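You operate a simulated robot arm through the tools that you are given. There is no shell and no other tool. Be economical: measure what you need, move in short steps, check, and stop when the job is done.

You are at the controls of a simulated two-armed robot. One attempt, no reset.

JOB
Fill the empty nest with the waiting block of lowest REST and pull to the job card's loads.
Fine: hands clear of the nests; use the white key, let each pull end and switch off. Set down upright: what you pick out.

It is judged by the outcome, as a careful person would: the job done as asked, and still so three seconds after it is handed in. It fails if anything else is knocked over, pushed out of place, dropped, spilled or broken.

ROBOT AND FRAMES
Two 7-joint arms with two-finger parallel grippers on one trunk, hanging from a carriage that runs on a gantry, over the field with the corners [-1820, 403], [-1820, -877], [480, -877], [480, 403] (x, y) and turns from -327 to 360 degrees about z. Base frame: it is fixed where the carriage stands at the start and does not move with it; the origin is on the floor, on the carriage's upright axis, x ahead of it, y to its left, z up. Units: mm, degrees, N and s.
The left shoulder is at the start at [40, 173, 1541], the right one opposite. With the tool pointing down near the work surface each hand reaches from about 100 to 580 mm from the robot's upright axis, wherever it stands, measured 20 degrees to its own side. Places, roughly: blue pull key [1200, 300, 800]; main switch of the drag table [1200, 400, 800]; nest 5 of the drag frame [800, 400, 800]; white pull key [1200, 100, 800]; yellow pull key [1200, 200, 800]. Payload 3.43 kg a hand.
The TCP of each hand is the grasp point between the finger pads, 30 mm short of the fingertips. In the tool frame z runs along the fingers and y along their closing line. Largest opening 94 mm; finger width 28, thickness 10; the body of the gripper, 50 by 96 mm, starts 55 mm behind the TCP.
Orientation is that of the tool frame in the base frame, as a unit quaternion [x, y, z, w]. With the fingers straight down and closing along the base's y, the tool's x points along the base's -x, its y along +y and its z along -z.

CONTROLS
- The arms move only by the tool drive_tool. It takes "left_deltas", "right_deltas" or both (then of equal length, played together; a hand with none holds still); each is a list that holds one entry, the list of rows, each a list of 6 numbers: the shift along the tool's x, y, z in m, then the turn, a rotation vector about the tool's x, y, z in degrees. In form: [[[tx, ty, tz, ax, ay, az], ...]]. A call has 1 to 10 rows; each row is the pose to reach, as a shift and turn from the pose commanded when the call began, along the tool's axes at that moment. "left_grip" and "right_grip" are, for a hand that has rows, the gripper command, from -1 (shut) to 1 (fully open), values between in proportion, set as the call begins (left out, the last holds). Rows are played at 5 a second. More than 50 mm and 8.6 degrees between two rows, or a gripper value outside its range, and nothing of the call is played. A pose out of reach is approached as far as the arm can. The call stops where the force on the tool passes 90 N (or 10 N more than at its start, if that is more) or the arm is blocked; 0.2 s more then pass. Each finger travels about 72 mm/s and halts on what it meets, pressing with about 26 N; the grip force reading is that of the motor and also rises with nothing between the fingers. The clock runs only during rows and for 0.2 s after the last one: add rows that repeat a pose to give the fingers time. The reply holds the time, the measured pose of the TCP, the force on the tool along the base axes, the opening and the grip force, in the units named above and with some noise, with the torque about the TCP (base axes, N m) and any sound that the robot's microphone picked up.
- Cameras (640 x 400 px; columns grow to the right, rows downward): "scene" is now at [209, 30.4, 1806.3]; the picture's right is [0.53, -0.85, 0.00], its down [-0.78, -0.49, -0.38] and it looks along [0.32, 0.20, -0.93] (base axes); focal length 261 px, centre (320, 200). "left" rides on the left gripper at [76, -14, -103] in its tool frame; the picture's right is [0.18, 0.98, 0.00], its down [-0.75, 0.14, -0.64] and it looks along [-0.63, 0.12, 0.77] (tool axes); focal length 243 px, centre (320, 200). "right" rides on the right gripper at [76, 14, -102] in its tool frame; the picture's right is [-0.18, 0.98, 0.00], its down [-0.75, -0.14, -0.64] and it looks along [-0.63, -0.12, 0.77] (tool axes); focal length 243 px, centre (320, 200). There is no depth. A picture from a camera that has moved, and an enlarged one, comes with that camera's place and axes in the base frame and with its lens.
- grab_frame(camera): a new picture of that camera. No time passes.
- raise_lower(by): slides the trunk up (or, below 0, down) by that many mm; the arms and the scene camera ride with it, the base frame stays. It gives what a move gives, with no picture.
- base_move(legs): drives the robot by 1 to 6 legs, each [ahead, left, turn to the left] in mm, mm and degrees, along the robot's own axes; the way and the turn of a leg run together, so that a leg with both is an arc; at most 1500 mm and 180 degrees a leg. The arms and the cameras ride along, it lands a little off, and it stops where it bumps. It keeps to its track: a leg is cut to what the track allows. It gives what a move gives.
- aim_head(pan, tilt): turns the head with the scene camera to pan (to the left, within 86 degrees either way) and tilt (down, from -29 to 69), counted from straight ahead of the robot. It gives what a move gives.
- close_up(camera, box): a new picture of the part [left, top, right, bottom] of that camera's present view, enlarged. No time passes.
- job_done(): hands the job in; it is judged then, once.

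Work in short steps. Places have to be worked out from the pictures, the camera data and where the tool is seen: move nearer, look again, correct. Check each grasp and each placing, and mend what went wrong. You have 120 turns and 108 pictures in all, those below and enlarged ones among them. Open the grippers and draw the arms clear of the work before you hand the job in, unless the task says otherwise; then end with one line.

The tools are called after "Call:" by a JSON object that holds its "op" and its "data". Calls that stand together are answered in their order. drive_tool: Moves the arms, as the interface text tells. Its arguments: {"type":"object","properties":{"left_deltas":{"type":"array","items":{"type":"array","items":{"type":"array","items":{"type":"number"}}}},"left_grip":{"type":"number"},"right_deltas":{"type":"array","items":{"type":"array","items":{"type":"array","items":{"type":"number"}}}},"right_grip":{"type":"number"}},"required":[]} The other tools are called the same way: raise_lower (by) slides the trunk up or down; base_move (legs) drives the base; aim_head (pan, tilt) turns the head that bears the scene camera; grab_frame (camera) takes a picture; close_up (camera, box) takes an enlarged picture of a part of a camera's view; job_done () hands the job in.

At the start:

```text
time_s: 0.0
left_position: [471.5, 407.1, 1143.3]
left_ee_rot: [0.005, 0.997, 0.032, 0.073]
left_wrist_force: [96.2, 116.2, -247.9]
left_moment: [-5.46, -13.06, -8.21]
left_gripper_width: 94.3
left_finger_force: 0.0
right_position: [507.9, -77.4, 1140.3]
right_ee_rot: [0.0, 1.0, 0.0, 0.0]
right_wrist_force: [0.3, -0.9, 0.6]
right_moment: [-0.01, 0.0, 0.01]
right_gripper_width: 93.8
right_finger_force: 0.1
trunk travel left (down, up): [-694.0, 87.0]
robot x, y, heading: [5.0, -3.9, 0.1]
head pan, tilt: [32.2, 67.8]
```

scene: 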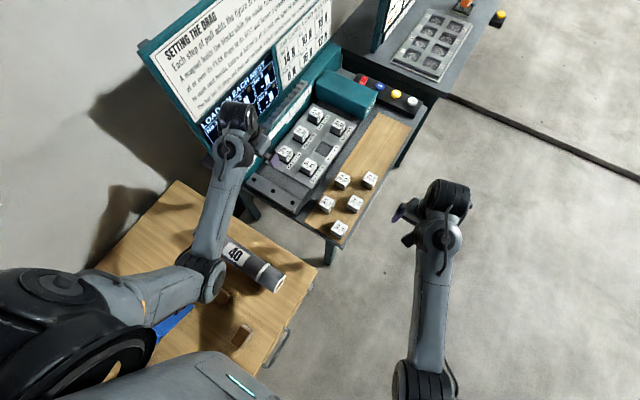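
right: 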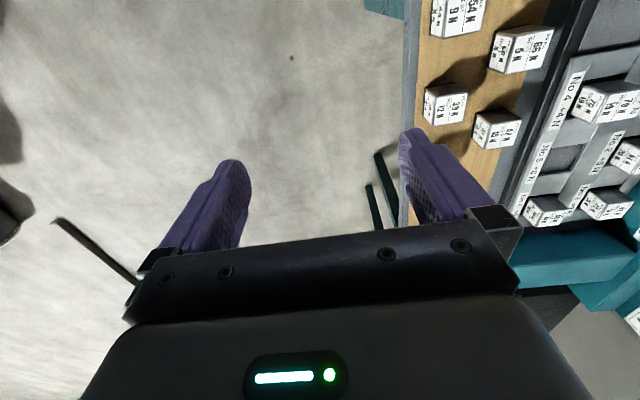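
left: 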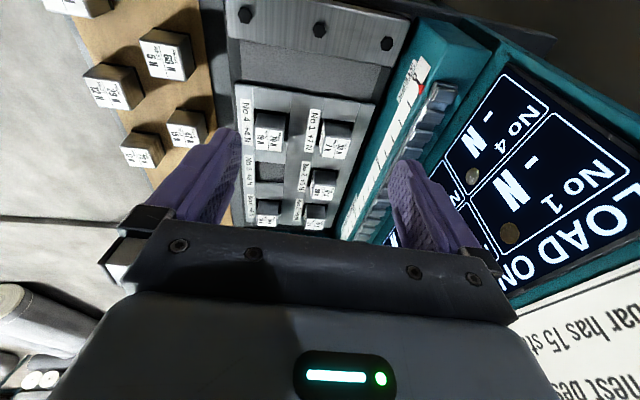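

The left hand shows a large force at the start, which may be a contact or a sensor bias. First I read the instruction board and the displays.

Call:
{"op": "close_up", "data": {"camera": "scene", "box": [140, 0, 340, 125]}}

Call:
{"op": "close_up", "data": {"camera": "scene", "box": [240, 60, 440, 185]}}

Call:
{"op": "close_up", "data": {"camera": "scene", "box": [290, 150, 402, 250]}}

```text
3.20 times, centred on (240, 62) of scene
camera zoom: at [209.0, 30.4, 1806.3], right [0.53, -0.85, 0.0], down [-0.78, -0.49, -0.38], along [0.32, 0.2, -0.93], focal length 836 px, centre (576, 640)
```

zoom: 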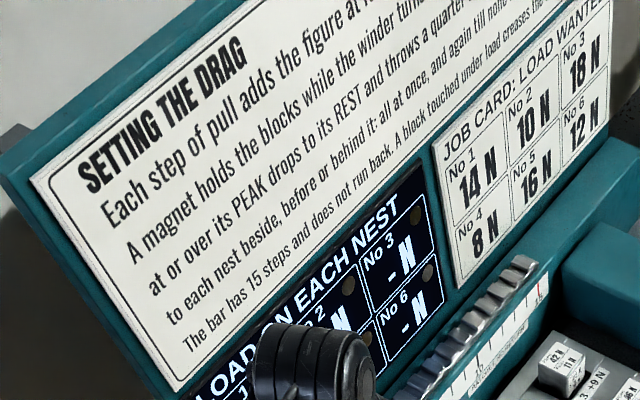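

```text
3.20 times, centred on (340, 122) of scene
camera zoom: at [209.0, 30.4, 1806.3], right [0.53, -0.85, 0.0], down [-0.78, -0.49, -0.38], along [0.32, 0.2, -0.93], focal length 836 px, centre (256, 448)
```

zoom: 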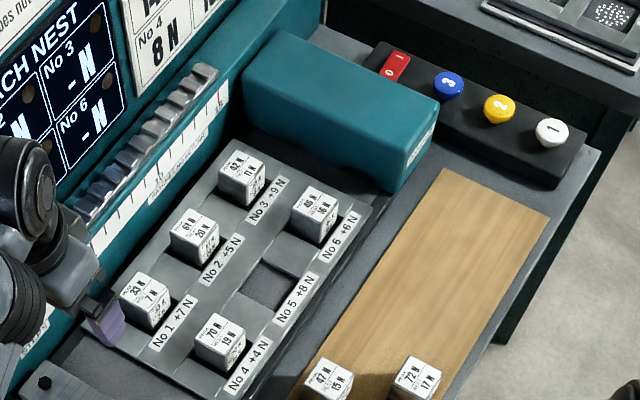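

```text
4.00 times, centred on (346, 200) of scene
camera zoom: at [209.0, 30.4, 1806.3], right [0.53, -0.85, 0.0], down [-0.78, -0.49, -0.38], along [0.32, 0.2, -0.93], focal length 1045 px, centre (216, 200)
```

zoom: 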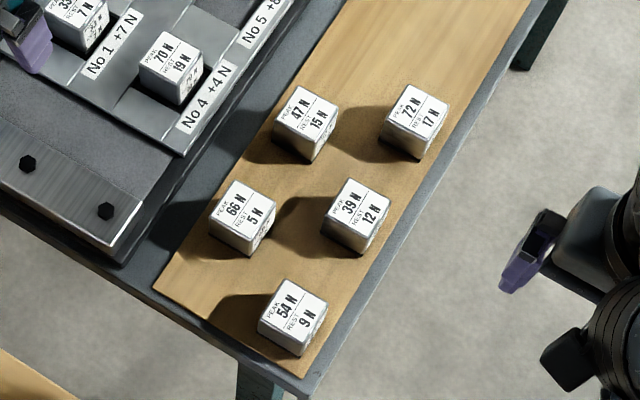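

The waiting block with the lowest REST looks like 66/5, and the empty nest is No 5. The card asks for twice each nest's step (7/5/9/4/8/6 to 14/10/18/8/16/12), which would be two white pulls. I'll confirm that by reading the board in full. First I back away to the right and watch whether the left force changes.

Call:
{"op": "base_move", "data": {"legs": [[0, -150, 0]]}}

```text
time_s: 1.4
left_position: [471.5, 260.9, 1143.0]
left_ee_rot: [0.006, 0.996, 0.035, 0.079]
left_wrist_force: [45.0, 55.8, -113.5]
left_moment: [-2.78, -6.17, -4.17]
left_gripper_width: 94.0
left_finger_force: 0.0
right_position: [508.5, -224.0, 1140.3]
right_ee_rot: [0.0, 1.0, 0.0, 0.0]
right_wrist_force: [-0.1, 1.4, 0.7]
right_moment: [-0.01, 0.02, 0.0]
right_gripper_width: 94.3
right_finger_force: 0.1
trunk travel left (down, up): [-694.0, 87.0]
robot x, y, heading: [0.7, -147.6, 0.2]
head pan, tilt: [32.2, 67.8]
```

The left force has halved, so it is drifting or decaying. I take a new look.

Call:
{"op": "aim_head", "data": {"pan": 45, "tilt": 45}}

Call:
{"op": "grab_frame", "data": {"camera": "scene"}}

Call:
{"op": "grab_frame", "data": {"camera": "left"}}

```text
time_s: 2.2
left_position: [472.5, 262.3, 1144.2]
left_ee_rot: [0.007, 0.996, 0.038, 0.082]
left_wrist_force: [22.6, 30.3, -56.9]
left_moment: [-1.63, -3.21, -2.32]
left_gripper_width: 94.2
left_finger_force: 0.1
right_position: [508.3, -222.8, 1141.3]
right_ee_rot: [-0.001, 1.0, 0.001, -0.001]
right_wrist_force: [0.2, 1.2, -0.1]
right_moment: [-0.03, 0.02, -0.03]
right_gripper_width: 93.9
right_finger_force: 0.0
trunk travel left (down, up): [-694.0, 87.0]
robot x, y, heading: [-0.4, -149.8, -0.0]
head pan, tilt: [45.0, 45.0]
```

```text
101 pictures are left
camera scene: at [218.1, -90.2, 1834.2], right [0.71, -0.71, 0.0], down [-0.5, -0.5, -0.71], along [0.5, 0.5, -0.71], focal length 261 px, centre (320, 200)
```

scene: 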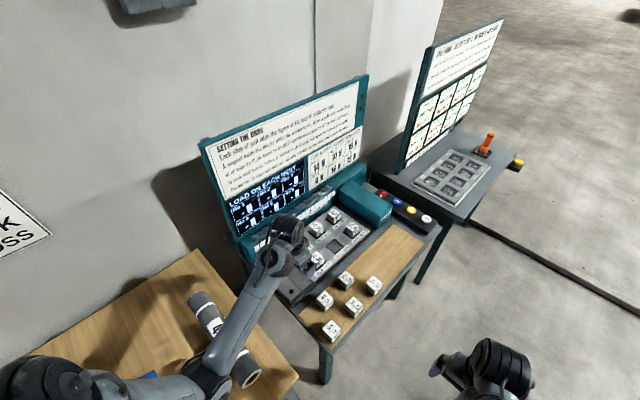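

```text
100 pictures are left
camera left: at [381.6, 242.9, 1230.9], right [-0.18, 0.98, 0.04], down [0.64, 0.08, 0.76], along [0.75, 0.16, -0.64], focal length 243 px, centre (320, 200)
```

left: 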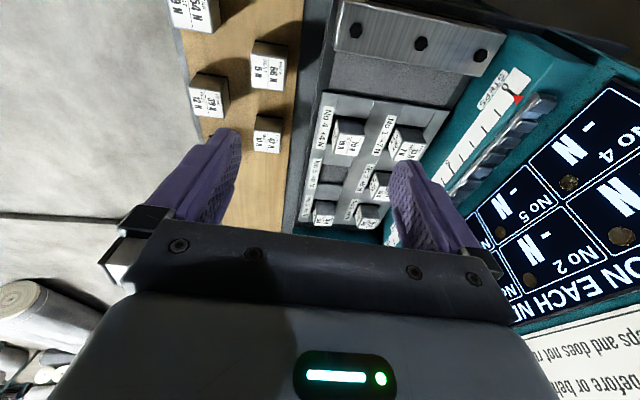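

The left force was a settling transient, so the left arm is free. Now I read the board and the card in full.

Call:
{"op": "close_up", "data": {"camera": "scene", "box": [200, 70, 310, 240]}}

Call:
{"op": "close_up", "data": {"camera": "scene", "box": [270, 70, 380, 180]}}

Call:
{"op": "close_up", "data": {"camera": "scene", "box": [300, 170, 450, 270]}}

```text
2.35 times, centred on (255, 155) of scene
camera zoom: at [218.1, -90.2, 1834.2], right [0.71, -0.71, 0.0], down [-0.5, -0.5, -0.71], along [0.5, 0.5, -0.71], focal length 615 px, centre (473, 306)
```

zoom: 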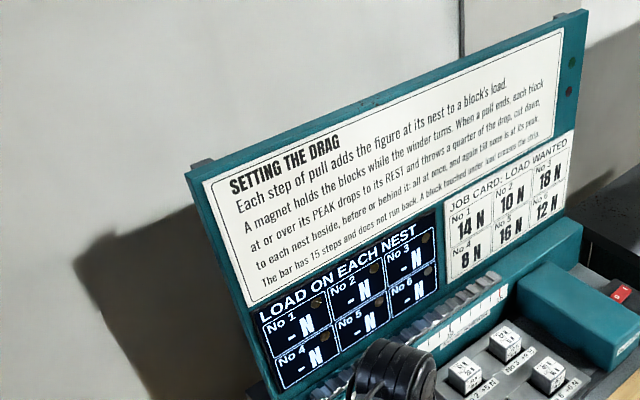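

```text
3.64 times, centred on (325, 125) of scene
camera zoom: at [218.1, -90.2, 1834.2], right [0.71, -0.71, 0.0], down [-0.5, -0.5, -0.71], along [0.5, 0.5, -0.71], focal length 950 px, centre (302, 473)
```

zoom: 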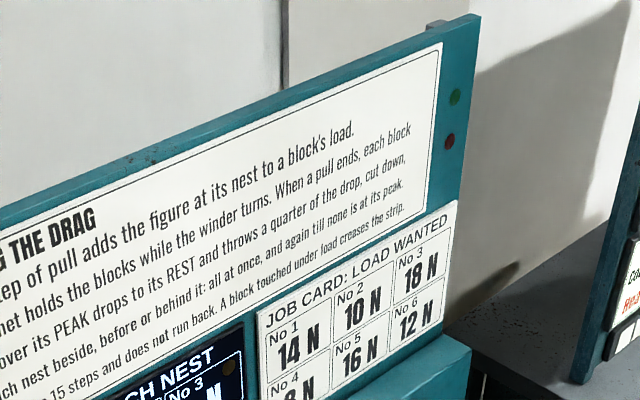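

```text
4.00 times, centred on (375, 220) of scene
camera zoom: at [218.1, -90.2, 1834.2], right [0.71, -0.71, 0.0], down [-0.5, -0.5, -0.71], along [0.5, 0.5, -0.71], focal length 1045 px, centre (100, 120)
```

zoom: 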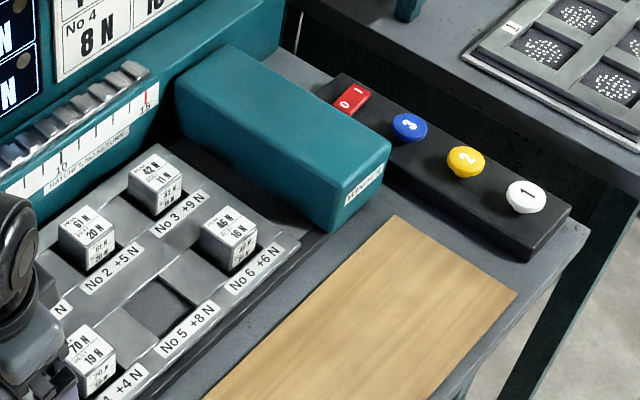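

The rules are clear: nothing reaches its PEAK in two steps, so two white pulls give the card loads. I drive clear of the table, along to the track's end, and turn to face it (+y).

Call:
{"op": "base_move", "data": {"legs": [[0, -200, 0], [480, 0, 0], [0, 0, 90]]}}

Call:
{"op": "aim_head", "data": {"pan": -20, "tilt": 45}}

Call:
{"op": "grab_frame", "data": {"camera": "scene"}}

Call:
{"op": "grab_frame", "data": {"camera": "right"}}

```text
time_s: 10.1
left_position: [64.4, 128.7, 1143.3]
left_ee_rot: [-0.701, 0.708, 0.085, 0.033]
left_wrist_force: [-27.4, 24.4, -58.5]
left_moment: [3.12, -1.21, -1.94]
left_gripper_width: 93.9
left_finger_force: 0.0
right_position: [549.8, 164.8, 1140.9]
right_ee_rot: [0.709, -0.705, 0.0, 0.0]
right_wrist_force: [0.0, 0.7, 0.5]
right_moment: [-0.02, 0.0, 0.0]
right_gripper_width: 94.0
right_finger_force: 0.0
trunk travel left (down, up): [-694.0, 87.0]
robot x, y, heading: [476.2, -347.1, 90.2]
head pan, tilt: [45.0, 45.0]
```

```text
time_s: 11.4
left_position: [64.5, 128.4, 1143.8]
left_ee_rot: [-0.7, 0.708, 0.085, 0.032]
left_wrist_force: [-19.1, 15.9, -38.4]
left_moment: [2.11, -0.91, -1.38]
left_gripper_width: 93.8
left_finger_force: 0.1
right_position: [549.9, 164.6, 1141.2]
right_ee_rot: [0.708, -0.706, -0.001, 0.0]
right_wrist_force: [0.6, 0.5, -0.2]
right_moment: [-0.04, 0.0, 0.03]
right_gripper_width: 93.8
right_finger_force: 0.0
trunk travel left (down, up): [-694.0, 87.0]
robot x, y, heading: [474.4, -345.5, 90.2]
head pan, tilt: [-20.0, 45.0]
```

```text
96 pictures are left
camera scene: at [502.5, -107.3, 1834.2], right [0.94, -0.34, 0.0], down [-0.24, -0.67, -0.71], along [0.24, 0.67, -0.71], focal length 261 px, centre (320, 200)
```

scene: 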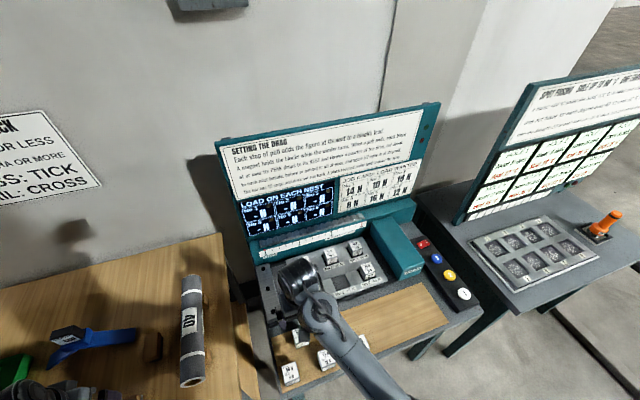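

```text
95 pictures are left
camera right: at [535.3, 87.2, 1244.3], right [-0.98, 0.18, 0.0], down [0.14, 0.75, 0.64], along [0.12, 0.63, -0.77], focal length 243 px, centre (320, 200)
```

right: 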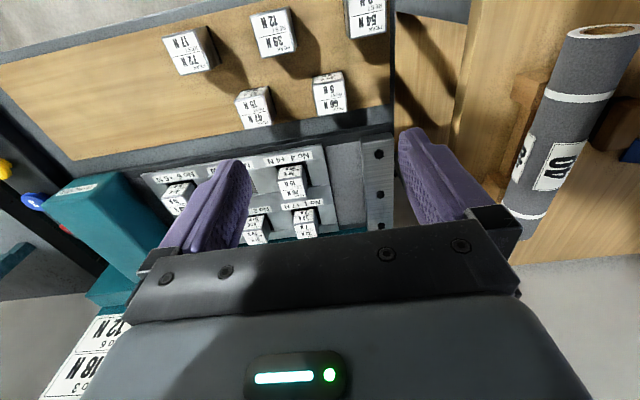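

Right camera triangulation puts block 66/5 at about (543, 202), nest 5 at about (762, 351), with row pitch about 118. I draw the right hand back 210 mm, then advance the base so both are within easy reach.

Call:
{"op": "drive_tool", "data": {"right_deltas": [[[0.042, 0, 0, 0, 0, 0], [0.084, 0, 0, 0, 0, 0], [0.126, 0, 0, 0, 0, 0], [0.168, 0, 0, 0, 0, 0], [0.21, 0, 0, 0, 0, 0]]]}}

Call:
{"op": "base_move", "data": {"legs": [[245, 0, 0]]}}

Call:
{"op": "grab_frame", "data": {"camera": "right"}}

Call:
{"op": "grab_frame", "data": {"camera": "scene"}}

```text
time_s: 12.6
left_position: [64.1, 128.8, 1142.5]
left_ee_rot: [-0.7, 0.708, 0.085, 0.032]
left_wrist_force: [-19.4, 15.8, -41.2]
left_moment: [2.15, -0.77, -1.32]
left_gripper_width: 94.1
left_finger_force: 0.0
right_position: [557.7, -51.8, 1135.6]
right_ee_rot: [0.708, -0.706, 0.0, 0.0]
right_wrist_force: [-1.1, -0.2, 0.3]
right_moment: [0.02, -0.02, -0.01]
right_gripper_width: 93.9
right_finger_force: 0.0
right hand out of reach, approached as far as the arm can: row 4, 5
trunk travel left (down, up): [-694.0, 87.0]
robot x, y, heading: [470.8, -343.1, 90.1]
head pan, tilt: [-20.0, 45.0]
```

```text
time_s: 14.4
left_position: [63.2, 376.2, 1144.6]
left_ee_rot: [-0.701, 0.708, 0.085, 0.032]
left_wrist_force: [-17.4, 16.5, -39.8]
left_moment: [2.09, -0.77, -1.26]
left_gripper_width: 94.1
left_finger_force: 0.0
right_position: [557.2, 197.9, 1136.4]
right_ee_rot: [0.708, -0.706, 0.0, 0.0]
right_wrist_force: [0.1, 0.0, -0.6]
right_moment: [-0.02, -0.02, -0.03]
right_gripper_width: 93.7
right_finger_force: 0.2
trunk travel left (down, up): [-694.0, 87.0]
robot x, y, heading: [476.8, -100.4, 90.1]
head pan, tilt: [-20.0, 45.0]
```

```text
94 pictures are left
camera right: at [541.7, 120.0, 1239.6], right [-0.98, 0.18, 0.0], down [0.14, 0.75, 0.64], along [0.12, 0.63, -0.77], focal length 243 px, centre (320, 200)
```

right: 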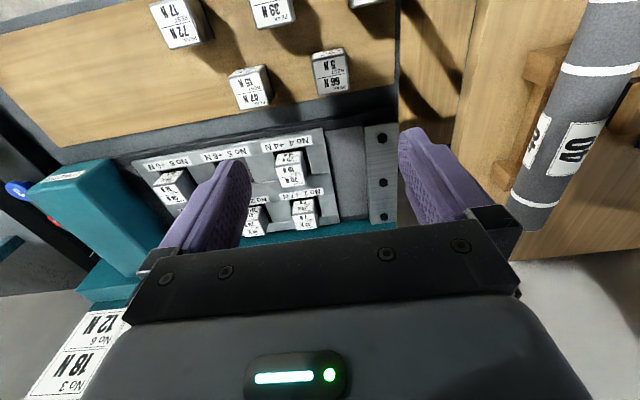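

```text
93 pictures are left
camera scene: at [501.7, 139.6, 1834.3], right [0.94, -0.34, 0.0], down [-0.24, -0.67, -0.71], along [0.24, 0.67, -0.71], focal length 261 px, centre (320, 200)
```

scene: 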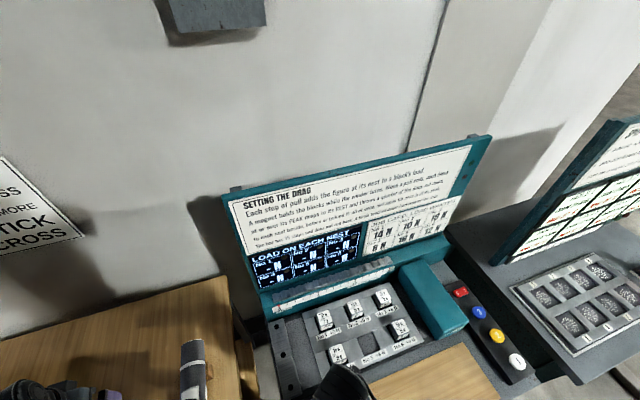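

I zoom on the target block from the wrist camera.

Call:
{"op": "close_up", "data": {"camera": "right", "box": [220, 0, 400, 112]}}

Call:
{"op": "aim_head", "data": {"pan": -20, "tilt": 69}}

Call:
{"op": "grab_frame", "data": {"camera": "scene"}}

```text
3.56 times, centred on (310, 56) of right
camera zoom: at [541.7, 120.0, 1239.6], right [-0.98, 0.18, 0.0], down [0.14, 0.75, 0.64], along [0.12, 0.63, -0.77], focal length 863 px, centre (356, 712)
```

zoom: 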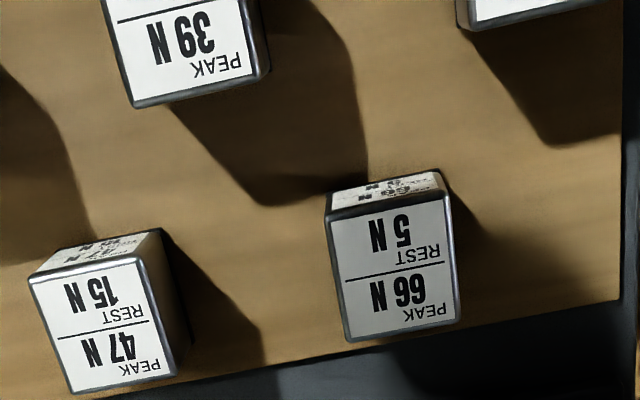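

```text
time_s: 15.3
left_position: [62.3, 375.4, 1143.3]
left_ee_rot: [-0.7, 0.709, 0.084, 0.033]
left_wrist_force: [-11.6, 11.8, -27.2]
left_moment: [1.31, -0.48, -0.81]
left_gripper_width: 93.9
left_finger_force: 0.2
right_position: [556.3, 196.7, 1136.1]
right_ee_rot: [0.709, -0.706, 0.0, 0.0]
right_wrist_force: [-0.9, 0.2, 0.5]
right_moment: [0.0, 0.0, 0.01]
right_gripper_width: 94.2
right_finger_force: 0.0
trunk travel left (down, up): [-694.0, 87.0]
robot x, y, heading: [476.5, -98.6, 90.3]
head pan, tilt: [-20.0, 68.8]
```

```text
91 pictures are left
camera scene: at [493.2, 115.7, 1805.4], right [0.94, -0.34, 0.0], down [-0.32, -0.88, -0.36], along [0.12, 0.34, -0.93], focal length 261 px, centre (320, 200)
```

scene: 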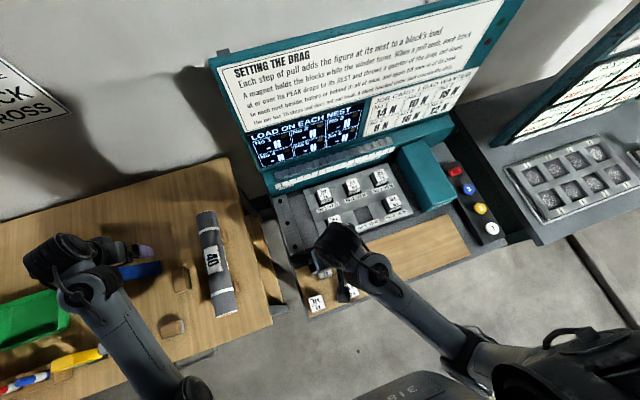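

The target block's top is centred near (543, 210), about 47 mm wide and aligned within about 2°. I move over it, down to z ≈ 935, and re-check.

Call:
{"op": "drive_tool", "data": {"right_deltas": [[[-0.003, 0.003, 0.04, 0, 0, 0], [-0.008, 0.008, 0.08, 0, 0, 0], [-0.013, 0.013, 0.12, 0, 0, 0], [-0.013, 0.013, 0.16, 0, 0, 0], [-0.013, 0.013, 0.2, 0, 0, 0], [-0.013, 0.013, 0.2, 0, 0, 0]]], "right_grip": 1}}

Call:
{"op": "grab_frame", "data": {"camera": "right"}}

```text
time_s: 16.7
left_position: [64.0, 376.8, 1144.4]
left_ee_rot: [-0.7, 0.708, 0.085, 0.033]
left_wrist_force: [-16.0, 14.1, -32.6]
left_moment: [1.8, -0.73, -1.14]
left_gripper_width: 94.0
left_finger_force: 0.0
right_position: [541.0, 209.0, 936.2]
right_ee_rot: [0.709, -0.706, 0.0, 0.0]
right_wrist_force: [-0.7, 0.0, -0.3]
right_moment: [0.01, -0.04, 0.02]
right_gripper_width: 93.9
right_finger_force: 0.1
trunk travel left (down, up): [-694.0, 87.0]
robot x, y, heading: [475.0, -99.1, 90.1]
head pan, tilt: [-20.0, 68.8]
```

```text
90 pictures are left
camera right: at [527.0, 131.8, 1039.4], right [-0.98, 0.18, 0.0], down [0.14, 0.75, 0.64], along [0.12, 0.63, -0.77], focal length 243 px, centre (320, 200)
```

right: 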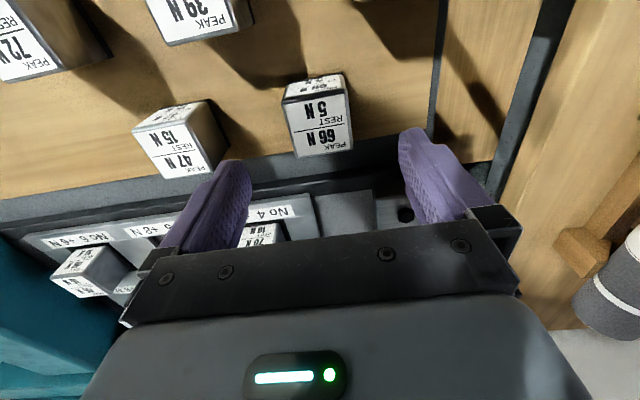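

The block is centred under the hand. I descend to z ≈ 853 and close.

Call:
{"op": "drive_tool", "data": {"right_deltas": [[[0, 0, 0.03, 0, 0, 0], [0, 0, 0.06, 0, 0, 0], [0, 0, 0.083, 0, 0, 0], [0, 0, 0.083, 0, 0, 0]]], "right_grip": 1}}

Call:
{"op": "grab_frame", "data": {"camera": "right"}}

```text
time_s: 17.7
left_position: [63.4, 376.3, 1144.1]
left_ee_rot: [-0.7, 0.708, 0.085, 0.032]
left_wrist_force: [-15.7, 14.9, -32.9]
left_moment: [1.81, -0.69, -1.13]
left_gripper_width: 93.9
left_finger_force: 0.0
right_position: [543.6, 209.1, 852.8]
right_ee_rot: [0.709, -0.706, 0.0, 0.0]
right_wrist_force: [-1.5, 1.3, 0.6]
right_moment: [0.01, -0.05, 0.05]
right_gripper_width: 94.0
right_finger_force: 0.1
trunk travel left (down, up): [-694.0, 87.0]
robot x, y, heading: [473.0, -95.8, 90.3]
head pan, tilt: [-20.0, 68.8]
```

```text
89 pictures are left
camera right: at [529.0, 132.8, 955.9], right [-0.98, 0.18, 0.0], down [0.14, 0.75, 0.64], along [0.12, 0.63, -0.77], focal length 243 px, centre (320, 200)
```

right: 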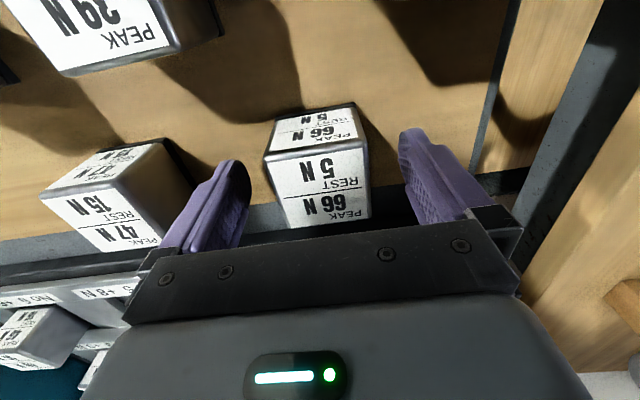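

The block sits between the pads, with its top at about TCP height and the tips about 17 mm above the board, which is good for the nest. I close.

Call:
{"op": "drive_tool", "data": {"right_deltas": [[[0, 0, 0.002, 0, 0, 0], [0, 0, 0.002, 0, 0, 0], [0, 0, 0.002, 0, 0, 0], [0, 0, 0.002, 0, 0, 0], [0, 0, 0.002, 0, 0, 0]]], "right_grip": -1}}

```text
time_s: 18.9
left_position: [63.7, 375.0, 1143.4]
left_ee_rot: [-0.701, 0.708, 0.085, 0.032]
left_wrist_force: [-15.4, 14.6, -33.7]
left_moment: [1.81, -0.66, -1.13]
left_gripper_width: 93.8
left_finger_force: 0.1
right_position: [542.7, 210.2, 851.5]
right_ee_rot: [0.708, -0.706, 0.0, -0.001]
right_wrist_force: [-1.4, -1.6, 1.9]
right_moment: [-0.04, 0.09, -0.03]
right_gripper_width: 54.4
right_finger_force: 26.1
trunk travel left (down, up): [-694.0, 87.0]
robot x, y, heading: [474.2, -95.0, 90.4]
head pan, tilt: [-20.0, 68.8]
```

It gripped at 54 mm, a bit wider than estimated. I lift and look.

Call:
{"op": "drive_tool", "data": {"right_deltas": [[[0, 0, -0.03, 0, 0, 0], [0, 0, -0.07, 0, 0, 0], [0, 0, -0.11, 0, 0, 0], [0, 0, -0.11, 0, 0, 0]]]}}

Call:
{"op": "grab_frame", "data": {"camera": "right"}}

```text
time_s: 19.9
left_position: [63.1, 376.0, 1143.9]
left_ee_rot: [-0.7, 0.708, 0.085, 0.031]
left_wrist_force: [-16.5, 14.4, -34.7]
left_moment: [1.8, -0.63, -1.12]
left_gripper_width: 93.7
left_finger_force: 0.1
right_position: [543.7, 207.7, 962.3]
right_ee_rot: [0.708, -0.706, 0.0, 0.0]
right_wrist_force: [0.3, 0.4, 0.3]
right_moment: [-0.02, 0.0, 0.0]
right_gripper_width: 0.0
right_finger_force: 26.4
trunk travel left (down, up): [-694.0, 87.0]
robot x, y, heading: [473.5, -97.3, 90.3]
head pan, tilt: [-20.0, 68.8]
```

```text
88 pictures are left
camera right: at [529.8, 131.3, 1065.7], right [-0.98, 0.18, 0.0], down [0.14, 0.75, 0.64], along [0.12, 0.63, -0.77], focal length 243 px, centre (320, 200)
```

right: 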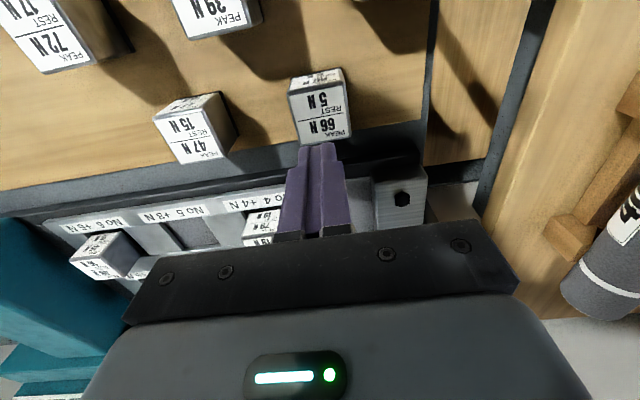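

It slipped out, and the block still stands. I zoom to re-measure it.

Call:
{"op": "close_up", "data": {"camera": "right", "box": [250, 40, 410, 140]}}

Call:
{"op": "close_up", "data": {"camera": "scene", "box": [270, 200, 430, 320]}}

```text
4.00 times, centred on (330, 90) of right
camera zoom: at [529.8, 131.3, 1065.7], right [-0.98, 0.18, 0.0], down [0.14, 0.75, 0.64], along [0.12, 0.63, -0.77], focal length 970 px, centre (280, 640)
```

zoom: 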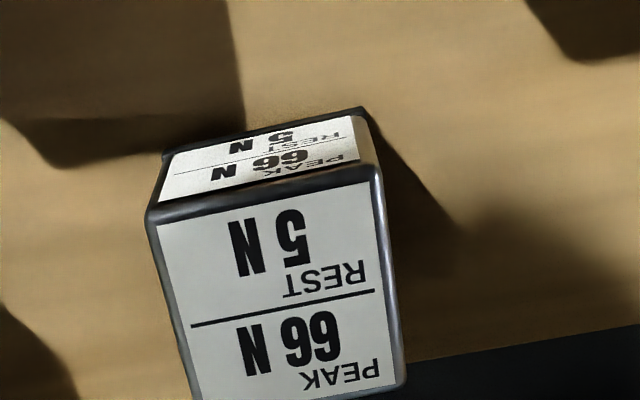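

```text
3.33 times, centred on (350, 260) of scene
camera zoom: at [493.1, 115.6, 1805.4], right [0.94, -0.34, 0.0], down [-0.32, -0.88, -0.36], along [0.12, 0.34, -0.93], focal length 871 px, centre (220, 0)
```

zoom: 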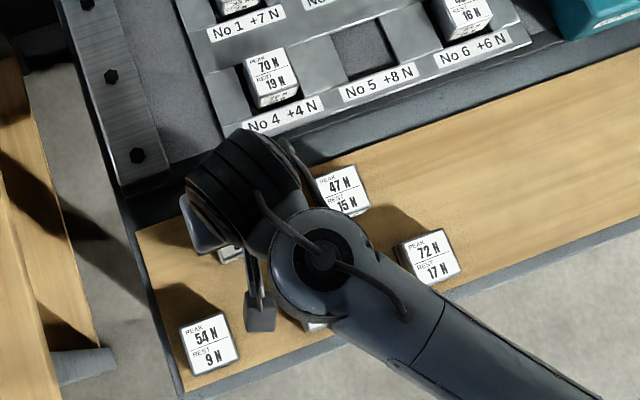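

Re-measured, the block is about 44 mm wide and 55–60 mm tall, centred at (544, 207). I open, go back down a little deeper, and check by picture.

Call:
{"op": "drive_tool", "data": {"right_deltas": [[[0, 0, 0, 0, 0, 0], [0, 0, 0, 0, 0, 0], [0, 0, 0, 0, 0, 0], [0, 0, 0.03, 0, 0, 0], [0, 0, 0.06, 0, 0, 0], [0, 0, 0.09, 0, 0, 0], [0, 0, 0.11, 0, 0, 0], [0, 0, 0.117, 0, 0, 0], [0, 0, 0.117, 0, 0, 0]]], "right_grip": 1}}

Call:
{"op": "grab_frame", "data": {"camera": "right"}}

```text
time_s: 21.9
left_position: [63.3, 374.7, 1143.9]
left_ee_rot: [-0.701, 0.708, 0.085, 0.032]
left_wrist_force: [-15.5, 13.9, -33.3]
left_moment: [1.79, -0.68, -1.1]
left_gripper_width: 94.3
left_finger_force: 0.1
right_position: [542.9, 208.7, 842.7]
right_ee_rot: [0.709, -0.706, 0.0, 0.0]
right_wrist_force: [-0.5, -1.1, 1.0]
right_moment: [0.03, -0.03, -0.02]
right_gripper_width: 94.0
right_finger_force: 0.1
trunk travel left (down, up): [-694.0, 87.0]
robot x, y, heading: [474.3, -95.2, 90.0]
head pan, tilt: [-20.0, 68.8]
```

```text
85 pictures are left
camera right: at [528.5, 132.1, 946.9], right [-0.98, 0.18, 0.0], down [0.14, 0.75, 0.64], along [0.12, 0.63, -0.77], focal length 243 px, centre (320, 200)
```

right: 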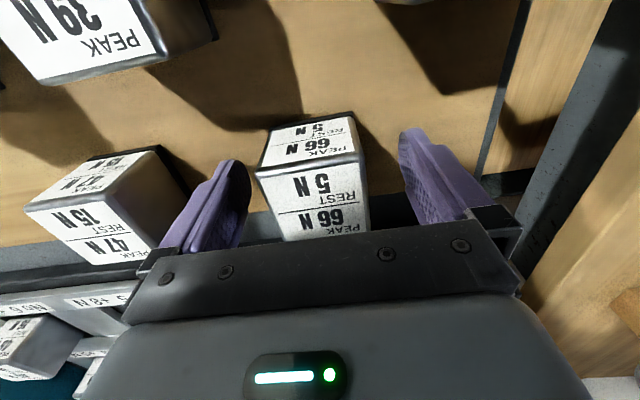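

All consistent: top about 861, board about 811, width about 44. I close here and view the grasp before lifting.

Call:
{"op": "drive_tool", "data": {"right_deltas": [[[0, 0, -0.002, 0, 0, 0], [0, 0, -0.003, 0, 0, 0], [0, 0, -0.003, 0, 0, 0], [0, 0, -0.003, 0, 0, 0], [0, 0, -0.003, 0, 0, 0], [0, 0, -0.003, 0, 0, 0]]], "right_grip": -1}}

Call:
{"op": "grab_frame", "data": {"camera": "right"}}

```text
time_s: 23.3
left_position: [63.1, 375.9, 1143.8]
left_ee_rot: [-0.701, 0.708, 0.084, 0.031]
left_wrist_force: [-15.9, 13.7, -33.8]
left_moment: [1.79, -0.66, -1.13]
left_gripper_width: 93.9
left_finger_force: 0.0
right_position: [543.6, 208.1, 847.4]
right_ee_rot: [0.708, -0.706, 0.0, 0.0]
right_wrist_force: [0.2, -0.1, -0.1]
right_moment: [-0.03, 0.0, 0.01]
right_gripper_width: 54.3
right_finger_force: 25.7
trunk travel left (down, up): [-694.0, 87.0]
robot x, y, heading: [476.1, -95.5, 90.0]
head pan, tilt: [-20.0, 68.8]
```

```text
84 pictures are left
camera right: at [529.3, 132.3, 950.3], right [-0.98, 0.18, 0.0], down [0.14, 0.75, 0.64], along [0.12, 0.63, -0.77], focal length 243 px, centre (320, 200)
```

right: 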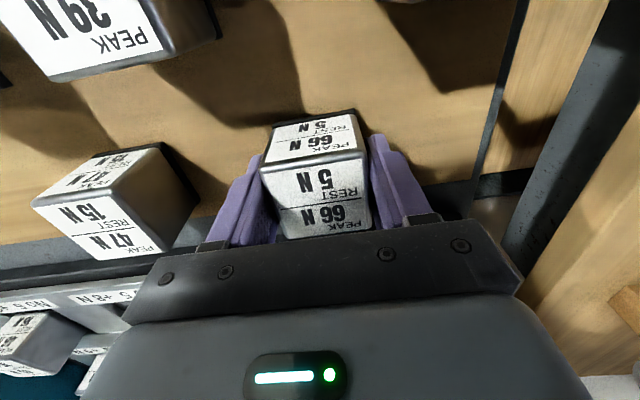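

Both pads touch at 54 mm, so the block is wider and its top lower than the pictures suggested, and the grip is shallow. I open and descend in small steps, watching the force.

Call:
{"op": "drive_tool", "data": {"right_deltas": [[[0, 0, 0, 0, 0, 0], [0, 0, 0, 0, 0, 0], [0, 0, 0, 0, 0, 0], [-0.004, 0, 0.004, 0, 0, 0], [-0.004, 0, 0.008, 0, 0, 0], [-0.004, 0, 0.011, 0, 0, 0], [-0.004, 0, 0.014, 0, 0, 0], [-0.004, 0, 0.014, 0, 0, 0]]], "right_grip": 1}}

Call:
{"op": "grab_frame", "data": {"camera": "right"}}

```text
time_s: 25.1
left_position: [63.9, 376.3, 1143.7]
left_ee_rot: [-0.7, 0.708, 0.084, 0.032]
left_wrist_force: [-16.2, 14.4, -33.5]
left_moment: [1.78, -0.67, -1.09]
left_gripper_width: 94.2
left_finger_force: 0.1
right_position: [543.0, 214.7, 834.8]
right_ee_rot: [0.707, -0.707, -0.001, 0.001]
right_wrist_force: [1.4, -17.8, 60.0]
right_moment: [-0.53, -3.07, -0.48]
right_gripper_width: 93.9
right_finger_force: 0.1
trunk travel left (down, up): [-694.0, 87.0]
robot x, y, heading: [473.6, -97.5, 90.4]
head pan, tilt: [-20.0, 68.8]
```

```text
83 pictures are left
camera right: at [529.1, 136.8, 938.5], right [-0.98, 0.18, 0.0], down [0.14, 0.75, 0.64], along [0.12, 0.63, -0.77], focal length 243 px, centre (320, 200)
```

right: 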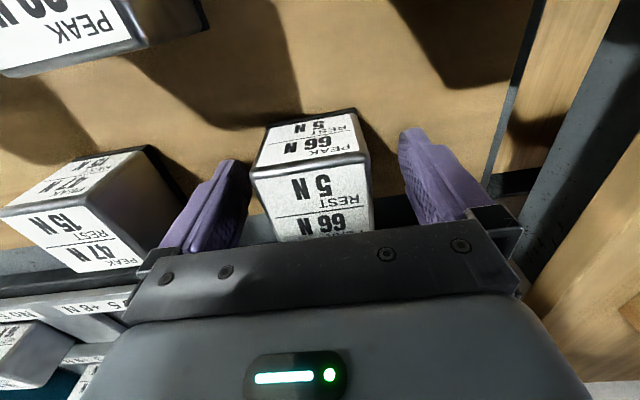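

The tips met the board at tip z ≈ 805, so the board really is at about 805. I back off to tip height about 812, close, and this time lift slowly by a few mm, checking width and weight.

Call:
{"op": "drive_tool", "data": {"right_deltas": [[[0.002, 0, -0.006, 0, 0, 0], [0.002, 0, -0.006, 0, 0, 0]]]}}

Call:
{"op": "drive_tool", "data": {"right_deltas": [[[0, 0, 0, 0, 0, 0], [0, 0, 0, 0, 0, 0], [0, 0, 0, 0, 0, 0], [0, 0, 0, 0, 0, 0], [0, 0, 0, 0, 0, 0], [0, 0, -0.001, 0, 0, 0], [0, 0, -0.002, 0, 0, 0], [0, 0, -0.003, 0, 0, 0], [0, 0, -0.004, 0, 0, 0], [0, 0, -0.005, 0, 0, 0]]], "right_grip": -1}}

Call:
{"op": "drive_tool", "data": {"right_deltas": [[[0, 0, -0.002, 0, 0, 0], [0, 0, -0.004, 0, 0, 0], [0, 0, -0.006, 0, 0, 0], [0, 0, -0.008, 0, 0, 0], [0, 0, -0.01, 0, 0, 0], [0, 0, -0.01, 0, 0, 0]]]}}

Call:
{"op": "grab_frame", "data": {"camera": "right"}}

```text
time_s: 25.7
left_position: [63.8, 376.9, 1143.8]
left_ee_rot: [-0.701, 0.708, 0.086, 0.032]
left_wrist_force: [-15.0, 14.4, -33.0]
left_moment: [1.81, -0.68, -1.09]
left_gripper_width: 93.8
left_finger_force: 0.1
right_position: [544.0, 212.1, 837.0]
right_ee_rot: [0.709, -0.705, 0.0, 0.0]
right_wrist_force: [0.3, 0.9, 0.0]
right_moment: [0.01, 0.04, 0.0]
right_gripper_width: 94.1
right_finger_force: 0.1
trunk travel left (down, up): [-694.0, 87.0]
robot x, y, heading: [474.3, -92.8, 90.1]
head pan, tilt: [-20.0, 68.8]
```

```text
time_s: 27.9
left_position: [62.8, 375.5, 1143.3]
left_ee_rot: [-0.7, 0.708, 0.084, 0.031]
left_wrist_force: [-16.4, 14.6, -33.7]
left_moment: [1.81, -0.65, -1.11]
left_gripper_width: 94.0
left_finger_force: 0.0
right_position: [542.6, 210.2, 844.4]
right_ee_rot: [0.708, -0.706, 0.0, 0.0]
right_wrist_force: [-0.9, -0.4, -4.7]
right_moment: [0.01, 0.0, -0.01]
right_gripper_width: 54.3
right_finger_force: 25.8
trunk travel left (down, up): [-694.0, 87.0]
robot x, y, heading: [474.3, -99.3, 90.0]
head pan, tilt: [-20.0, 68.8]
```

```text
time_s: 29.3
left_position: [64.1, 374.6, 1143.6]
left_ee_rot: [-0.701, 0.708, 0.084, 0.031]
left_wrist_force: [-14.8, 14.8, -34.3]
left_moment: [1.81, -0.68, -1.12]
left_gripper_width: 94.0
left_finger_force: 0.1
right_position: [542.8, 211.2, 854.7]
right_ee_rot: [0.708, -0.706, 0.0, 0.0]
right_wrist_force: [-0.7, -0.2, -3.4]
right_moment: [0.0, -0.01, 0.01]
right_gripper_width: 54.3
right_finger_force: 26.1
trunk travel left (down, up): [-694.0, 87.0]
robot x, y, heading: [474.9, -97.8, 90.1]
head pan, tilt: [-20.0, 68.8]
```

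```text
82 pictures are left
camera right: at [528.8, 134.8, 957.7], right [-0.98, 0.18, 0.0], down [0.14, 0.75, 0.64], along [0.12, 0.63, -0.77], focal length 243 px, centre (320, 200)
```

right: 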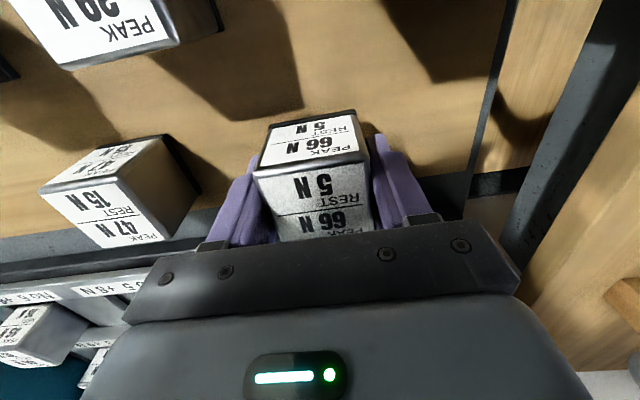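

The block is held: width 54.3, about 4 N of weight, and it rose with the hand. I lift it slowly to z ≈ 980.

Call:
{"op": "drive_tool", "data": {"right_deltas": [[[0, 0, -0.005, 0, 0, 0], [0, 0, -0.015, 0, 0, 0], [0, 0, -0.03, 0, 0, 0], [0, 0, -0.045, 0, 0, 0], [0, 0, -0.06, 0, 0, 0], [0, 0, -0.075, 0, 0, 0], [0, 0, -0.09, 0, 0, 0], [0, 0, -0.105, 0, 0, 0], [0, 0, -0.118, 0, 0, 0], [0, 0, -0.125, 0, 0, 0]]]}}

Call:
{"op": "drive_tool", "data": {"right_deltas": [[[-0.004, -0.006, 0, 0, 0, 0], [-0.012, -0.02, 0, 0, 0, 0], [-0.022, -0.04, 0, 0, 0, 0], [-0.032, -0.06, 0, 0, 0, 0], [-0.042, -0.08, 0, 0, 0, 0], [-0.052, -0.1, 0, 0, 0, 0], [-0.062, -0.12, 0, 0, 0, 0], [-0.072, -0.14, 0, 0, 0, 0], [-0.08, -0.155, 0, 0, 0, 0], [-0.084, -0.163, 0, 0, 0, 0]]]}}

Call:
{"op": "grab_frame", "data": {"camera": "right"}}

```text
time_s: 31.5
left_position: [63.9, 375.5, 1143.2]
left_ee_rot: [-0.7, 0.708, 0.084, 0.032]
left_wrist_force: [-15.3, 14.2, -34.9]
left_moment: [1.8, -0.71, -1.1]
left_gripper_width: 94.1
left_finger_force: 0.1
right_position: [543.0, 211.3, 980.0]
right_ee_rot: [0.708, -0.706, 0.0, 0.0]
right_wrist_force: [0.6, 0.1, -4.8]
right_moment: [0.02, 0.02, -0.02]
right_gripper_width: 54.3
right_finger_force: 26.1
trunk travel left (down, up): [-694.0, 87.0]
robot x, y, heading: [473.3, -96.2, 90.2]
head pan, tilt: [-20.0, 68.8]
```

```text
time_s: 33.7
left_position: [61.8, 375.5, 1144.2]
left_ee_rot: [-0.7, 0.709, 0.084, 0.032]
left_wrist_force: [-16.1, 13.5, -34.2]
left_moment: [1.83, -0.68, -1.1]
left_gripper_width: 94.0
left_finger_force: 0.0
right_position: [705.9, 295.4, 978.4]
right_ee_rot: [0.709, -0.706, 0.0, 0.0]
right_wrist_force: [0.4, -0.3, -4.4]
right_moment: [0.01, 0.01, 0.03]
right_gripper_width: 54.4
right_finger_force: 26.0
trunk travel left (down, up): [-694.0, 87.0]
robot x, y, heading: [472.8, -101.1, 90.0]
head pan, tilt: [-20.0, 68.8]
```

```text
81 pictures are left
camera right: at [690.5, 218.3, 1081.8], right [-0.98, 0.18, 0.0], down [0.14, 0.75, 0.64], along [0.12, 0.63, -0.77], focal length 243 px, centre (320, 200)
```

right: 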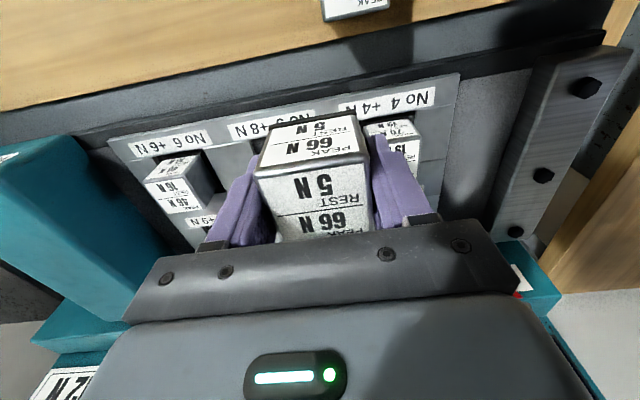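

The held block hides the nest from the wrist camera, so I use the head camera.

Call:
{"op": "grab_frame", "data": {"camera": "scene"}}

Call:
{"op": "close_up", "data": {"camera": "scene", "box": [300, 150, 428, 230]}}

```text
80 pictures are left
camera scene: at [493.1, 115.5, 1805.3], right [0.94, -0.34, 0.0], down [-0.32, -0.88, -0.36], along [0.12, 0.34, -0.93], focal length 261 px, centre (320, 200)
```

scene: 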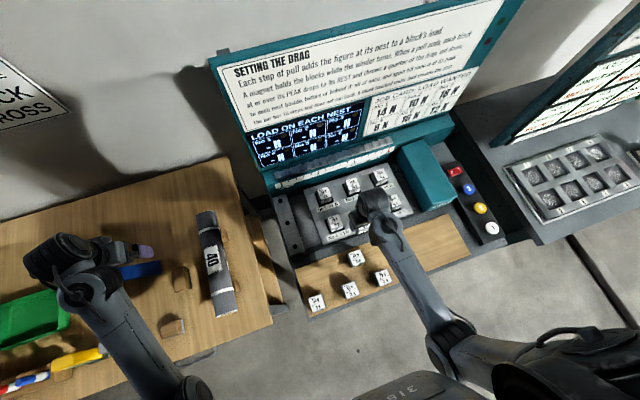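

```text
5.00 times, centred on (364, 190) of scene
camera zoom: at [493.1, 115.5, 1805.3], right [0.94, -0.34, 0.0], down [-0.32, -0.88, -0.36], along [0.12, 0.34, -0.93], focal length 1306 px, centre (100, 250)
```

zoom: 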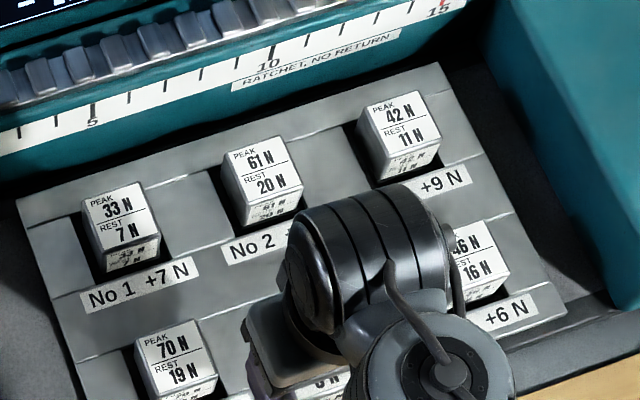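

I slide the hand back along −x so nest 5 shows to the left of the held block.

Call:
{"op": "drive_tool", "data": {"right_deltas": [[[0, 0.008, 0, 0, 0, 0], [0, 0.025, 0, 0, 0, 0], [0, 0.045, 0, 0, 0, 0], [0, 0.065, 0, 0, 0, 0], [0, 0.08, 0, 0, 0, 0], [0, 0.087, 0, 0, 0, 0], [0, 0.09, 0, 0, 0, 0]]]}}

Call:
{"op": "grab_frame", "data": {"camera": "right"}}

Call:
{"op": "close_up", "data": {"camera": "right", "box": [110, 70, 270, 210]}}

Call:
{"op": "close_up", "data": {"camera": "scene", "box": [310, 160, 422, 240]}}

```text
time_s: 35.3
left_position: [63.0, 375.2, 1143.9]
left_ee_rot: [-0.7, 0.708, 0.084, 0.032]
left_wrist_force: [-15.0, 13.8, -33.6]
left_moment: [1.84, -0.69, -1.13]
left_gripper_width: 94.0
left_finger_force: 0.1
right_position: [616.0, 296.2, 978.8]
right_ee_rot: [0.708, -0.707, 0.0, 0.0]
right_wrist_force: [0.4, 0.3, -4.7]
right_moment: [0.02, 0.01, 0.02]
right_gripper_width: 54.2
right_finger_force: 25.8
trunk travel left (down, up): [-694.0, 87.0]
robot x, y, heading: [473.1, -98.0, 90.1]
head pan, tilt: [-20.0, 68.8]
```

```text
78 pictures are left
camera right: at [600.9, 218.6, 1082.4], right [-0.98, 0.18, 0.0], down [0.14, 0.75, 0.64], along [0.12, 0.63, -0.77], focal length 243 px, centre (320, 200)
```

right: 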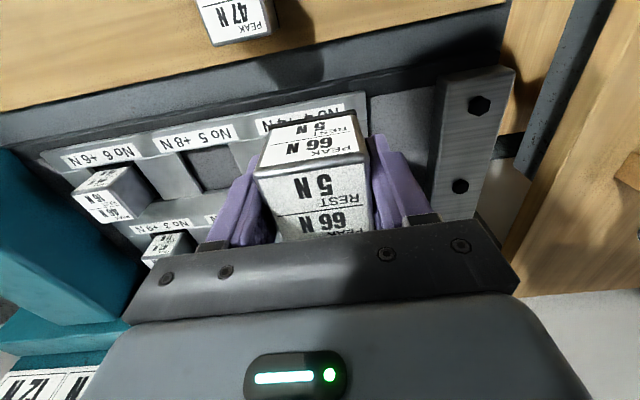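

```text
2.86 times, centred on (190, 140) of right
camera zoom: at [600.9, 218.6, 1082.4], right [-0.98, 0.18, 0.0], down [0.14, 0.75, 0.64], along [0.12, 0.63, -0.77], focal length 693 px, centre (691, 371)
```

zoom: 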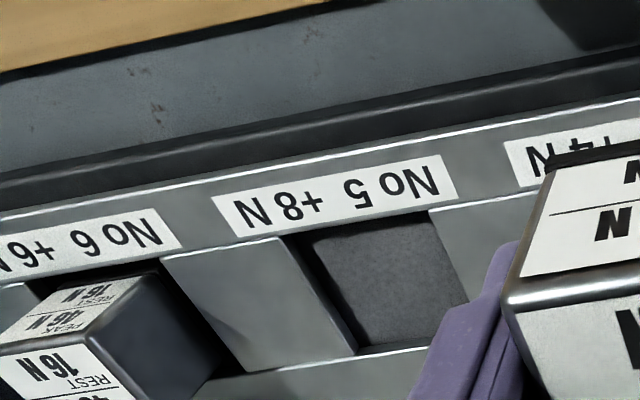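

```text
5.00 times, centred on (366, 200) of scene
camera zoom: at [493.1, 115.5, 1805.3], right [0.94, -0.34, 0.0], down [-0.32, -0.88, -0.36], along [0.12, 0.34, -0.93], focal length 1306 px, centre (90, 200)
```

zoom: 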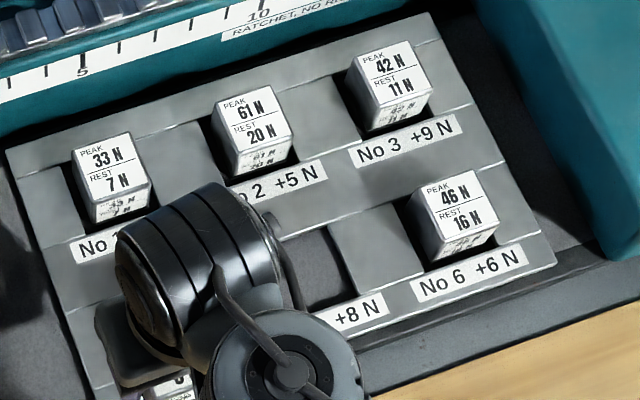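

The pocket is about 60–63 mm square, its plate top at z ≈ 830 and its floor about 10 mm deeper, centred near (758, 357). The fingers won't fit beside the block in the pocket, and the tips are now only about 4 mm above the block's bottom. I'll set the block down on free wood near (790, 205) and regrip it higher.

Call:
{"op": "drive_tool", "data": {"right_deltas": [[[0.004, -0.008, 0, 0, 0, 0], [0.014, -0.027, 0, 0, 0, 0], [0.025, -0.048, 0, 0, 0, 0], [0.036, -0.069, 0, 0, 0, 0], [0.047, -0.09, 0, 0, 0, 0], [0.058, -0.111, 0, 0, 0, 0], [0.069, -0.132, 0, 0, 0, 0], [0.08, -0.153, 0, 0, 0, 0], [0.088, -0.168, 0, 0, 0, 0], [0.091, -0.174, 0, 0, 0, 0]]]}}

Call:
{"op": "grab_frame", "data": {"camera": "right"}}

Call:
{"op": "close_up", "data": {"camera": "scene", "box": [300, 150, 492, 310]}}

```text
time_s: 37.5
left_position: [63.1, 376.6, 1143.5]
left_ee_rot: [-0.701, 0.708, 0.084, 0.031]
left_wrist_force: [-15.2, 13.6, -33.4]
left_moment: [1.78, -0.69, -1.1]
left_gripper_width: 94.0
left_finger_force: 0.0
right_position: [789.2, 205.7, 979.1]
right_ee_rot: [0.708, -0.706, 0.0, 0.0]
right_wrist_force: [0.4, 0.4, -4.3]
right_moment: [0.0, 0.01, 0.0]
right_gripper_width: 54.1
right_finger_force: 26.3
trunk travel left (down, up): [-694.0, 87.0]
robot x, y, heading: [471.1, -94.9, 90.3]
head pan, tilt: [-20.0, 68.8]
```

```text
75 pictures are left
camera right: at [775.0, 128.1, 1081.9], right [-0.98, 0.18, 0.0], down [0.14, 0.75, 0.64], along [0.12, 0.63, -0.77], focal length 243 px, centre (320, 200)
```

right: 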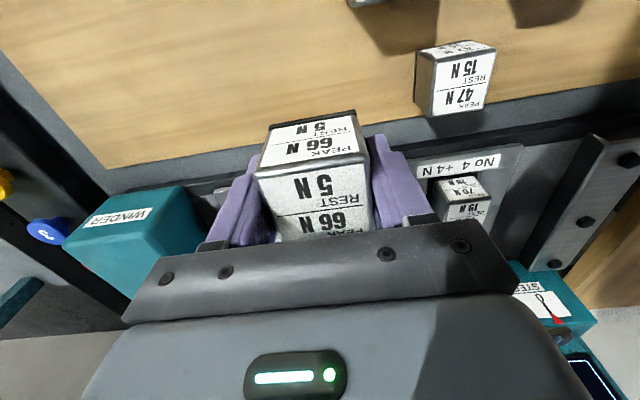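

```text
2.50 times, centred on (396, 230) of scene
camera zoom: at [493.1, 115.5, 1805.3], right [0.94, -0.34, 0.0], down [-0.32, -0.88, -0.36], along [0.12, 0.34, -0.93], focal length 653 px, centre (130, 125)
```

zoom: 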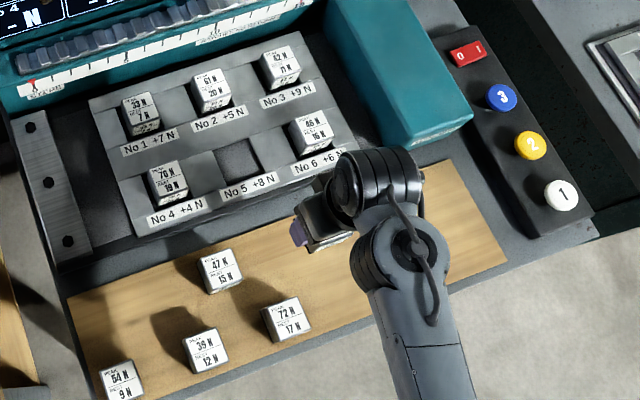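

The spot is clear wood. I lower the block gently, ending just at contact.

Call:
{"op": "drive_tool", "data": {"right_deltas": [[[0, 0, 0.008, 0, 0, 0], [0, 0, 0.028, 0, 0, 0], [0, 0, 0.05, 0, 0, 0], [0, 0, 0.072, 0, 0, 0], [0, 0, 0.094, 0, 0, 0], [0, 0, 0.112, 0, 0, 0], [0, 0, 0.124, 0, 0, 0], [0, 0, 0.132, 0, 0, 0], [0, 0, 0.136, 0, 0, 0], [0, 0, 0.138, 0, 0, 0]]]}}

```text
time_s: 39.7
left_position: [62.8, 376.5, 1143.5]
left_ee_rot: [-0.7, 0.708, 0.085, 0.033]
left_wrist_force: [-16.0, 14.1, -34.0]
left_moment: [1.78, -0.68, -1.11]
left_gripper_width: 94.2
left_finger_force: 0.1
right_position: [789.9, 205.2, 840.4]
right_ee_rot: [0.709, -0.706, 0.0, 0.0]
right_wrist_force: [-0.3, 1.1, -5.3]
right_moment: [0.01, 0.0, 0.0]
right_gripper_width: 54.5
right_finger_force: 25.9
trunk travel left (down, up): [-694.0, 87.0]
robot x, y, heading: [473.3, -95.1, 90.2]
head pan, tilt: [-20.0, 68.8]
```

Not quite down yet, since the full weight still shows. I go 1 mm at a time.

Call:
{"op": "drive_tool", "data": {"right_deltas": [[[0, 0, 0.001, 0, 0, 0], [0, 0, 0.002, 0, 0, 0], [0, 0, 0.002, 0, 0, 0]]]}}

```text
time_s: 40.5
left_position: [62.5, 375.6, 1144.5]
left_ee_rot: [-0.701, 0.708, 0.085, 0.031]
left_wrist_force: [-15.6, 14.1, -34.0]
left_moment: [1.85, -0.67, -1.08]
left_gripper_width: 94.1
left_finger_force: 0.1
right_position: [790.5, 205.7, 838.5]
right_ee_rot: [0.709, -0.706, 0.0, -0.001]
right_wrist_force: [0.3, -0.1, -4.6]
right_moment: [0.03, -0.01, -0.02]
right_gripper_width: 54.3
right_finger_force: 26.0
trunk travel left (down, up): [-694.0, 87.0]
robot x, y, heading: [474.1, -98.3, 90.3]
head pan, tilt: [-20.0, 68.8]
```

Call:
{"op": "drive_tool", "data": {"right_deltas": [[[0, 0, 0.001, 0, 0, 0], [0, 0, 0.002, 0, 0, 0], [0, 0, 0.002, 0, 0, 0]]]}}

```text
time_s: 41.3
left_position: [63.4, 375.4, 1144.5]
left_ee_rot: [-0.701, 0.708, 0.086, 0.031]
left_wrist_force: [-15.6, 14.2, -33.6]
left_moment: [1.82, -0.68, -1.12]
left_gripper_width: 94.0
left_finger_force: 0.0
right_position: [789.8, 205.6, 837.5]
right_ee_rot: [0.708, -0.706, 0.0, 0.0]
right_wrist_force: [-3.2, -6.4, 16.5]
right_moment: [0.02, -0.02, 0.03]
right_gripper_width: 54.4
right_finger_force: 25.8
trunk travel left (down, up): [-694.0, 87.0]
robot x, y, heading: [476.8, -94.5, 90.4]
head pan, tilt: [-20.0, 68.8]
```

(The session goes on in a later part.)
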